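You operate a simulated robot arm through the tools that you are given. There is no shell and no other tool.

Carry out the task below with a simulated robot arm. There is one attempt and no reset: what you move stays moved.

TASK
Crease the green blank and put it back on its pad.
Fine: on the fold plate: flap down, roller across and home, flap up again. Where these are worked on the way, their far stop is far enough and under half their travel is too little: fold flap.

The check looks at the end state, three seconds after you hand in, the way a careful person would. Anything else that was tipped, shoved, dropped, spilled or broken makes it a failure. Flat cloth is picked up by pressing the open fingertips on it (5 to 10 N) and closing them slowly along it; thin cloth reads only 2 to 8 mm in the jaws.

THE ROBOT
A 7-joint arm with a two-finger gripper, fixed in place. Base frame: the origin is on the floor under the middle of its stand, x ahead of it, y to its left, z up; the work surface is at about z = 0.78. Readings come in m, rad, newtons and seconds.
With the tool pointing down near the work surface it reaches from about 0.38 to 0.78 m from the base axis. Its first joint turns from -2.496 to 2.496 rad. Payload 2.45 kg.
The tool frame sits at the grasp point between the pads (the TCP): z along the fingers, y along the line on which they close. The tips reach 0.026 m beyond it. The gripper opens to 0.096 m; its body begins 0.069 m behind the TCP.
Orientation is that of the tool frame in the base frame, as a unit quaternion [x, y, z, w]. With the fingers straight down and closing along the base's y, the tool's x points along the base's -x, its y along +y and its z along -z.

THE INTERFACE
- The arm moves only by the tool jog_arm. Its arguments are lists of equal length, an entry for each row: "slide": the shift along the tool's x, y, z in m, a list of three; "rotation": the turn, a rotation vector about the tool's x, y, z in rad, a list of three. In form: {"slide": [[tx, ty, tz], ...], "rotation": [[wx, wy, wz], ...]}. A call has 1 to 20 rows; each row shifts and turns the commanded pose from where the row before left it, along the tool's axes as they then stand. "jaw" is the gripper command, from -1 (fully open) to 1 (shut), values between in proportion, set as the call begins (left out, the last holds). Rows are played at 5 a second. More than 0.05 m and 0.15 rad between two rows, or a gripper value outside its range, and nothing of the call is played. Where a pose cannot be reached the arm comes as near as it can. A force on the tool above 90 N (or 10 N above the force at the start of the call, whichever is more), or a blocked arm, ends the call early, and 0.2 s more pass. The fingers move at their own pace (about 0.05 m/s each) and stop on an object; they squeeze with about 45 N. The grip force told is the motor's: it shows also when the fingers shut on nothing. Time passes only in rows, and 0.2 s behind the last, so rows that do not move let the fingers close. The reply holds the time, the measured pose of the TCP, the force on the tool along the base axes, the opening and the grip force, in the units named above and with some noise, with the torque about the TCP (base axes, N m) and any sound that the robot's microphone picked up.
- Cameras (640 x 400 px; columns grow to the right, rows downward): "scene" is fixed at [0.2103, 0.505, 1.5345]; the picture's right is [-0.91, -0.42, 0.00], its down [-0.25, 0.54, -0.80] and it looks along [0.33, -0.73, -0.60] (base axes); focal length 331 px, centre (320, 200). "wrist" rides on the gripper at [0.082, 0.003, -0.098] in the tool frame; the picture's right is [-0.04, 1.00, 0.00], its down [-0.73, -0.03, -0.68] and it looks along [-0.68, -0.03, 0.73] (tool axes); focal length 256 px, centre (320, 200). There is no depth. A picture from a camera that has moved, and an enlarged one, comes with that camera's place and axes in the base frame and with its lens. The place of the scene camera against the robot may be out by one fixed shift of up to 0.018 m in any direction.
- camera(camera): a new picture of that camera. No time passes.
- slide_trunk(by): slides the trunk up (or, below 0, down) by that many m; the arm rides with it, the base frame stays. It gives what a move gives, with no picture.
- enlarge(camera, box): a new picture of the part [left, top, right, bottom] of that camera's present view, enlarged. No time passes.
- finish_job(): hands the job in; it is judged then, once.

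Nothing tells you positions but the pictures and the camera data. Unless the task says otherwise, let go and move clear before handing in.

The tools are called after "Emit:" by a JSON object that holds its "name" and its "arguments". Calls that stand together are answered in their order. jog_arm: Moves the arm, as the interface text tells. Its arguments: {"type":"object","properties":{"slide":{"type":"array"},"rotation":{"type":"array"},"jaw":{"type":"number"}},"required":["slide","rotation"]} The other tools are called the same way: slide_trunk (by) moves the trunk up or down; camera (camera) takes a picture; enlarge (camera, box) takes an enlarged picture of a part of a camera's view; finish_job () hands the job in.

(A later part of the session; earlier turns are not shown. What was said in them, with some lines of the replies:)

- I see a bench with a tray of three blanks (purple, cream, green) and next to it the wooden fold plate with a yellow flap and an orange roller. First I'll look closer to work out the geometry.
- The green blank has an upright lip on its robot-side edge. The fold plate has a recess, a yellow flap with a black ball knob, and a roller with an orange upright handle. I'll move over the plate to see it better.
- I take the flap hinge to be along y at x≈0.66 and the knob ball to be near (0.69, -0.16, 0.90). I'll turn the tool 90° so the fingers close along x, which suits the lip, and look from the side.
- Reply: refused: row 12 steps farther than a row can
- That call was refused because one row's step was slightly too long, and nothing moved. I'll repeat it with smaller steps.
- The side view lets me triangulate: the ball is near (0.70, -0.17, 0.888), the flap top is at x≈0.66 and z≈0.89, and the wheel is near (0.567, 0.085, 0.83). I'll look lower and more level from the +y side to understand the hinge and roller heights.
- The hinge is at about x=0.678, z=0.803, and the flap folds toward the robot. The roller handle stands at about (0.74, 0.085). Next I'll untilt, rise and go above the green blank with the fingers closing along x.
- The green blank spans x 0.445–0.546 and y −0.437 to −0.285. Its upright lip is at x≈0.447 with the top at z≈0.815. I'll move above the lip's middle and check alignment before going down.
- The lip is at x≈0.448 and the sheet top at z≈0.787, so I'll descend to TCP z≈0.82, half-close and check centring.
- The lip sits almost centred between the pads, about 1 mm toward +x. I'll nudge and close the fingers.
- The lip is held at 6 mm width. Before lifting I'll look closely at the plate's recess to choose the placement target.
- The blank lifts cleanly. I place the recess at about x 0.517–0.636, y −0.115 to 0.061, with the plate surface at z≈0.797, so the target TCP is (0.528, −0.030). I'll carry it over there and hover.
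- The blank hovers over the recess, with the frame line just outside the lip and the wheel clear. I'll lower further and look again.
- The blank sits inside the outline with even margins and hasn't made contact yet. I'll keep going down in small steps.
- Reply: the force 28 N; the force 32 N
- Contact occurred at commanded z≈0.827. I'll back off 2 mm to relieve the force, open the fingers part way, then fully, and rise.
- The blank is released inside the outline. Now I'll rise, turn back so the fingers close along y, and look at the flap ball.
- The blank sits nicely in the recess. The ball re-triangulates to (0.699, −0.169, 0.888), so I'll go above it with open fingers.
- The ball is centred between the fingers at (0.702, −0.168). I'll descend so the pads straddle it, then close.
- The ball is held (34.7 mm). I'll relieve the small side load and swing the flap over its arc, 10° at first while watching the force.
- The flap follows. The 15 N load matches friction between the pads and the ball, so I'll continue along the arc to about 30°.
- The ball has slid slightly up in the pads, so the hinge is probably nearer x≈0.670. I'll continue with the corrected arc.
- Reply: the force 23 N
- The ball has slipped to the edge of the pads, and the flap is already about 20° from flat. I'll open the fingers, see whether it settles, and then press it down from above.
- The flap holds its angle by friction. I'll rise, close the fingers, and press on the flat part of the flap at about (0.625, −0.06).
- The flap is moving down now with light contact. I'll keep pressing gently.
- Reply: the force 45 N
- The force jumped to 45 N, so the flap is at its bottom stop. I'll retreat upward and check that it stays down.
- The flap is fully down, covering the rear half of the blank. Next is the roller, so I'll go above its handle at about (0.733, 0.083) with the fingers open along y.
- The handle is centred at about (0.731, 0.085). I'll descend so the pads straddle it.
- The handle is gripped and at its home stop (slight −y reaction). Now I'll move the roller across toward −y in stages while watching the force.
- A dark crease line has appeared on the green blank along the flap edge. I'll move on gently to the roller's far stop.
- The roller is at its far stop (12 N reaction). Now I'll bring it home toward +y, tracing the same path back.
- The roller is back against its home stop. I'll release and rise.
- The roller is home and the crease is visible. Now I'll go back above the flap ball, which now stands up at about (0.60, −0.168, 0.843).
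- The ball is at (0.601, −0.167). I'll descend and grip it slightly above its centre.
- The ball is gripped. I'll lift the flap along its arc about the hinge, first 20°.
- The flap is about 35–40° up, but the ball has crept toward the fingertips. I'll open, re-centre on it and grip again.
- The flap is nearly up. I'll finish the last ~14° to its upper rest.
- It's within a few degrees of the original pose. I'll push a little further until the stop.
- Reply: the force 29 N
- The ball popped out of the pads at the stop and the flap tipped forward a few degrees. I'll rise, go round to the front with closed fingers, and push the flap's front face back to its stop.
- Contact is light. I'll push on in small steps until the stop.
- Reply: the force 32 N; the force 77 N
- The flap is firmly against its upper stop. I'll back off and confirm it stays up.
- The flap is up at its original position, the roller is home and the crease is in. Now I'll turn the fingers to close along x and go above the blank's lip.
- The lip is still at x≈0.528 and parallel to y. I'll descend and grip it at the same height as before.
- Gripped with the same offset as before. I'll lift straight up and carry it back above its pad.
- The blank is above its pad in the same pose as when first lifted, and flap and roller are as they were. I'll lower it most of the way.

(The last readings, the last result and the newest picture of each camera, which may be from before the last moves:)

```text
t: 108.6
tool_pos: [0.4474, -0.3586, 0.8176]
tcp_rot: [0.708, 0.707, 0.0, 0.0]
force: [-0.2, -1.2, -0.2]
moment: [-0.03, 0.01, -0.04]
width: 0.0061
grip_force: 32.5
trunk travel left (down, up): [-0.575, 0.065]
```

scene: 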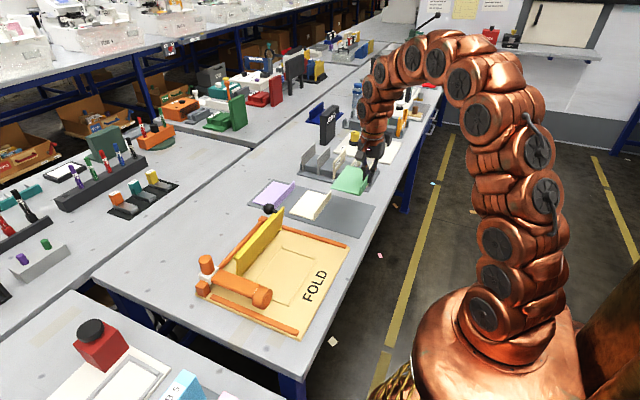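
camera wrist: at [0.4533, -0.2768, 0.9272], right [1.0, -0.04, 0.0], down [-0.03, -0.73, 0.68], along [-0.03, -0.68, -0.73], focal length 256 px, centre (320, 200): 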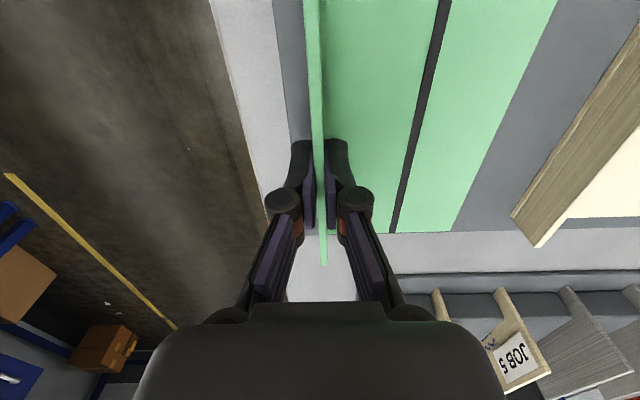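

Emit:
{"name": "jog_arm", "arguments": {"slide": [[0, 0, 0.0007], [0, 0, 0]], "rotation": [[0, 0, 0], [0, 0, 0]]}}

Emit:
{"name": "enlarge", "arguments": {"camera": "wrist", "box": [240, 60, 520, 300]}}

Emit:
{"name": "enlarge", "arguments": {"camera": "scene", "box": [320, 190, 390, 250]}}

```text
t: 109.2
tool_pos: [0.4478, -0.3594, 0.8177]
tcp_rot: [0.707, 0.707, -0.001, 0.0]
force: [0.7, 0.2, 1.3]
moment: [-0.07, 0.01, 0.0]
width: 0.0061
grip_force: 32.3
trunk travel left (down, up): [-0.575, 0.065]
```

```text
1.67 times, centred on (380, 180) of wrist
camera zoom: at [0.4525, -0.277, 0.916], right [1.0, -0.04, 0.0], down [-0.03, -0.73, 0.68], along [-0.03, -0.68, -0.73], focal length 427 px, centre (220, 233)
```

zoom: 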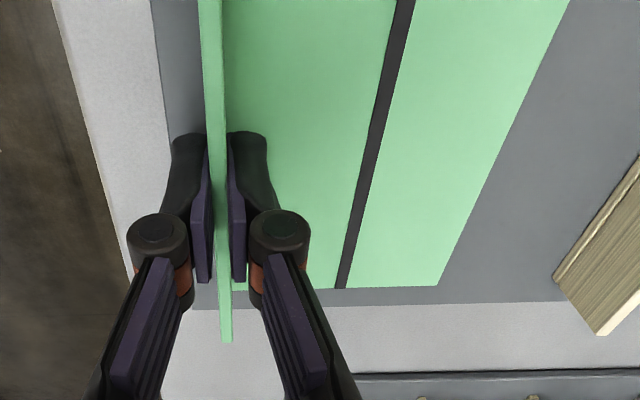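

```text
6.67 times, centred on (355, 220) of scene
camera zoom: at [0.2103, 0.505, 1.5345], right [-0.91, -0.42, 0.0], down [-0.25, 0.54, -0.8], along [0.33, -0.73, -0.6], focal length 2204 px, centre (87, 67)
```

zoom: 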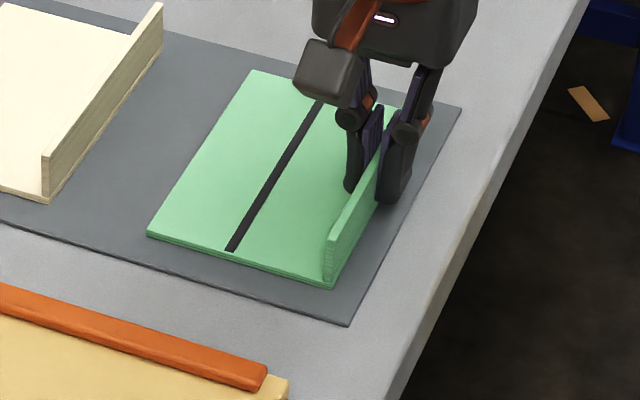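

The blank is just touching its pad (about 1 N) in its original spot. I'll release and rise straight up.

Emit:
{"name": "jog_arm", "arguments": {"slide": [[0, 0, 0], [0, 0, 0], [0, 0, 0], [0, 0, 0]], "rotation": [[0, 0, 0], [0, 0, 0], [0, 0, 0], [0, 0, 0]], "jaw": 0.3}}

Emit:
{"name": "enlarge", "arguments": {"camera": "wrist", "box": [240, 60, 520, 300]}}

Emit:
{"name": "jog_arm", "arguments": {"slide": [[0, 0, -0.01], [0, 0, -0.02], [0, 0, -0.03], [0, 0, -0.04], [0, 0, -0.04], [0, 0, -0.04], [0, 0, 0]], "rotation": [[0, 0, 0], [0, 0, 0], [0, 0, 0], [0, 0, 0], [0, 0, 0], [0, 0, 0], [0, 0, 0]]}}

Emit:
{"name": "camera", "arguments": {"camera": "wrist"}}

Emit:
{"name": "enlarge", "arguments": {"camera": "scene", "box": [240, 170, 400, 260]}}

```text
t: 110.2
tool_pos: [0.4475, -0.3599, 0.8179]
tcp_rot: [0.707, 0.707, 0.0, 0.0]
force: [-0.4, -1.1, 0.6]
moment: [-0.01, 0.03, -0.01]
width: 0.0335
grip_force: 0.0
trunk travel left (down, up): [-0.575, 0.065]
```

```text
1.67 times, centred on (380, 180) of wrist
camera zoom: at [0.4525, -0.277, 0.9159], right [1.0, -0.04, 0.0], down [-0.03, -0.73, 0.68], along [-0.03, -0.68, -0.73], focal length 427 px, centre (220, 233)
```

zoom: 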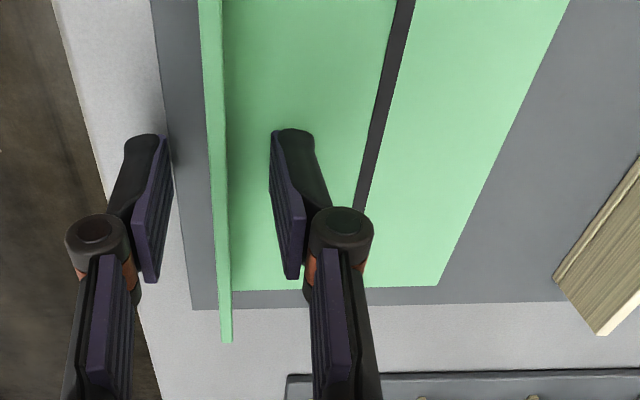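

```text
t: 111.8
tool_pos: [0.4472, -0.3606, 0.9974]
tcp_rot: [0.707, 0.707, 0.001, 0.0]
force: [0.4, -0.8, -0.6]
moment: [0.01, 0.01, 0.0]
width: 0.0336
grip_force: 0.1
trunk travel left (down, up): [-0.575, 0.065]
```

```text
taken
camera wrist: at [0.4521, -0.2771, 1.0955], right [1.0, -0.04, 0.0], down [-0.03, -0.73, 0.68], along [-0.03, -0.68, -0.73], focal length 256 px, centre (320, 200)
```

wrist: 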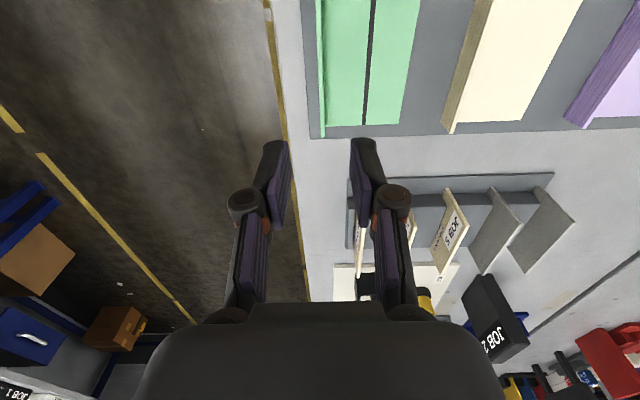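

```text
4.00 times, centred on (320, 215) of scene
camera zoom: at [0.2103, 0.505, 1.5345], right [-0.91, -0.42, 0.0], down [-0.25, 0.54, -0.8], along [0.33, -0.73, -0.6], focal length 1322 px, centre (320, 140)
```

zoom: 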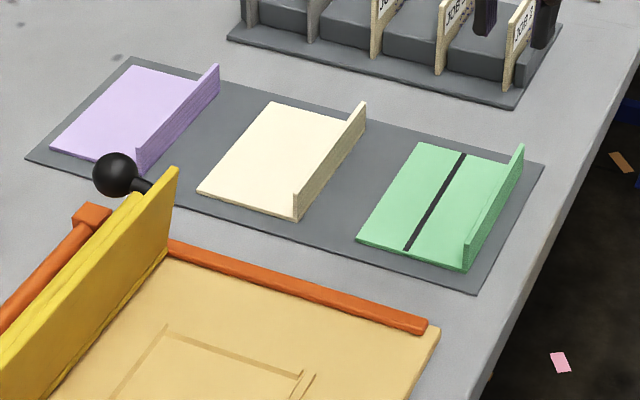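

The creased green blank is back on its pad in its original spot. A final overall check follows before I hand in.

Emit:
{"name": "jog_arm", "arguments": {"slide": [[0, 0, -0.04], [0, 0, -0.04], [0, 0, -0.02], [0, 0, 0]], "rotation": [[0, 0, 0], [0, 0, 0], [0, 0, 0], [0, 0, 0]]}}

Emit:
{"name": "camera", "arguments": {"camera": "scene"}}

Emit:
{"name": "enlarge", "arguments": {"camera": "scene", "box": [180, 160, 400, 350]}}

Emit:
{"name": "enlarge", "arguments": {"camera": "scene", "box": [185, 190, 305, 310]}}

```text
t: 112.8
tool_pos: [0.4484, -0.3581, 1.0972]
tcp_rot: [0.707, 0.707, 0.0, 0.0]
force: [0.5, 0.3, -0.4]
moment: [0.02, 0.03, -0.04]
width: 0.0336
grip_force: 0.0
trunk travel left (down, up): [-0.575, 0.065]
```

```text
taken
```

scene: 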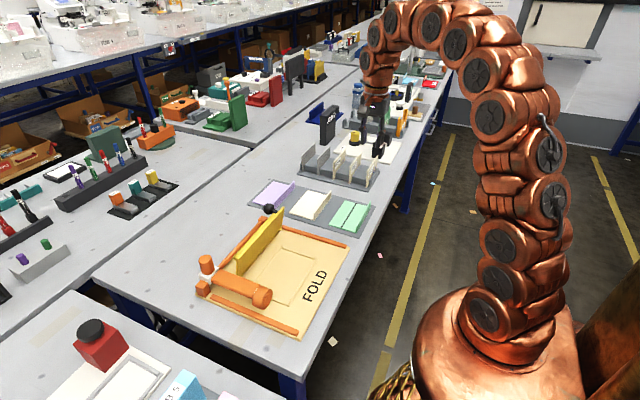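

```text
2.11 times, centred on (290, 255) of scene
camera zoom: at [0.2103, 0.505, 1.5345], right [-0.91, -0.42, 0.0], down [-0.25, 0.54, -0.8], along [0.33, -0.73, -0.6], focal length 696 px, centre (383, 84)
```

zoom: 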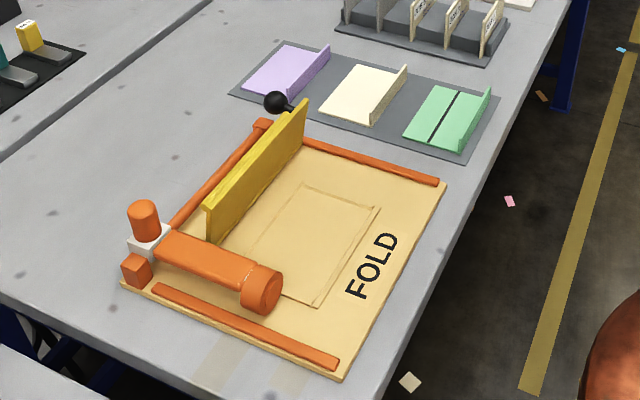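

```text
3.33 times, centred on (245, 250) of scene
camera zoom: at [0.2103, 0.505, 1.5345], right [-0.91, -0.42, 0.0], down [-0.25, 0.54, -0.8], along [0.33, -0.73, -0.6], focal length 1102 px, centre (570, 33)
```

zoom: 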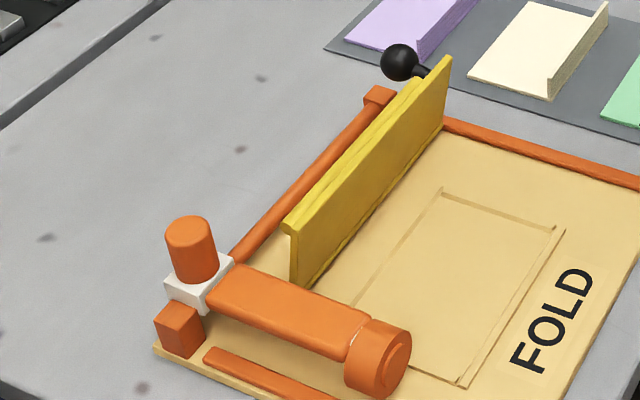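

The green blank is creased and back on its pad, the flap is up, the roller is home, and nothing else has moved from its starting position. The gripper is open and clear, so I'm handing in.

Emit:
{"name": "finish_job", "arguments": {}}

```text
The job is handed in.
```

The green blank is creased and back on its pad, within about 3 mm of where it started, and I've handed the job in. The result of the check hasn't come back.

- **Crease:** I put the blank inside the outline on the fold plate, pressed the flap down to its stop, and ran the roller across to its far stop and home again. A dark crease line shows across the blank.
- **Fold plate:** The flap is up at its stop and the roller is home, both matching the opening pictures.
- **Flap handling:** While I was raising the flap, its knob slipped out of the fingers near the top and the flap tipped forward a few degrees. I pushed it back to its stop with closed fingers, briefly reaching about 76 N. I saw no damage.
- **Everything else:** In the final pictures the purple and cream blanks and the other items on the bench look unmoved. The gripper is open and well clear.
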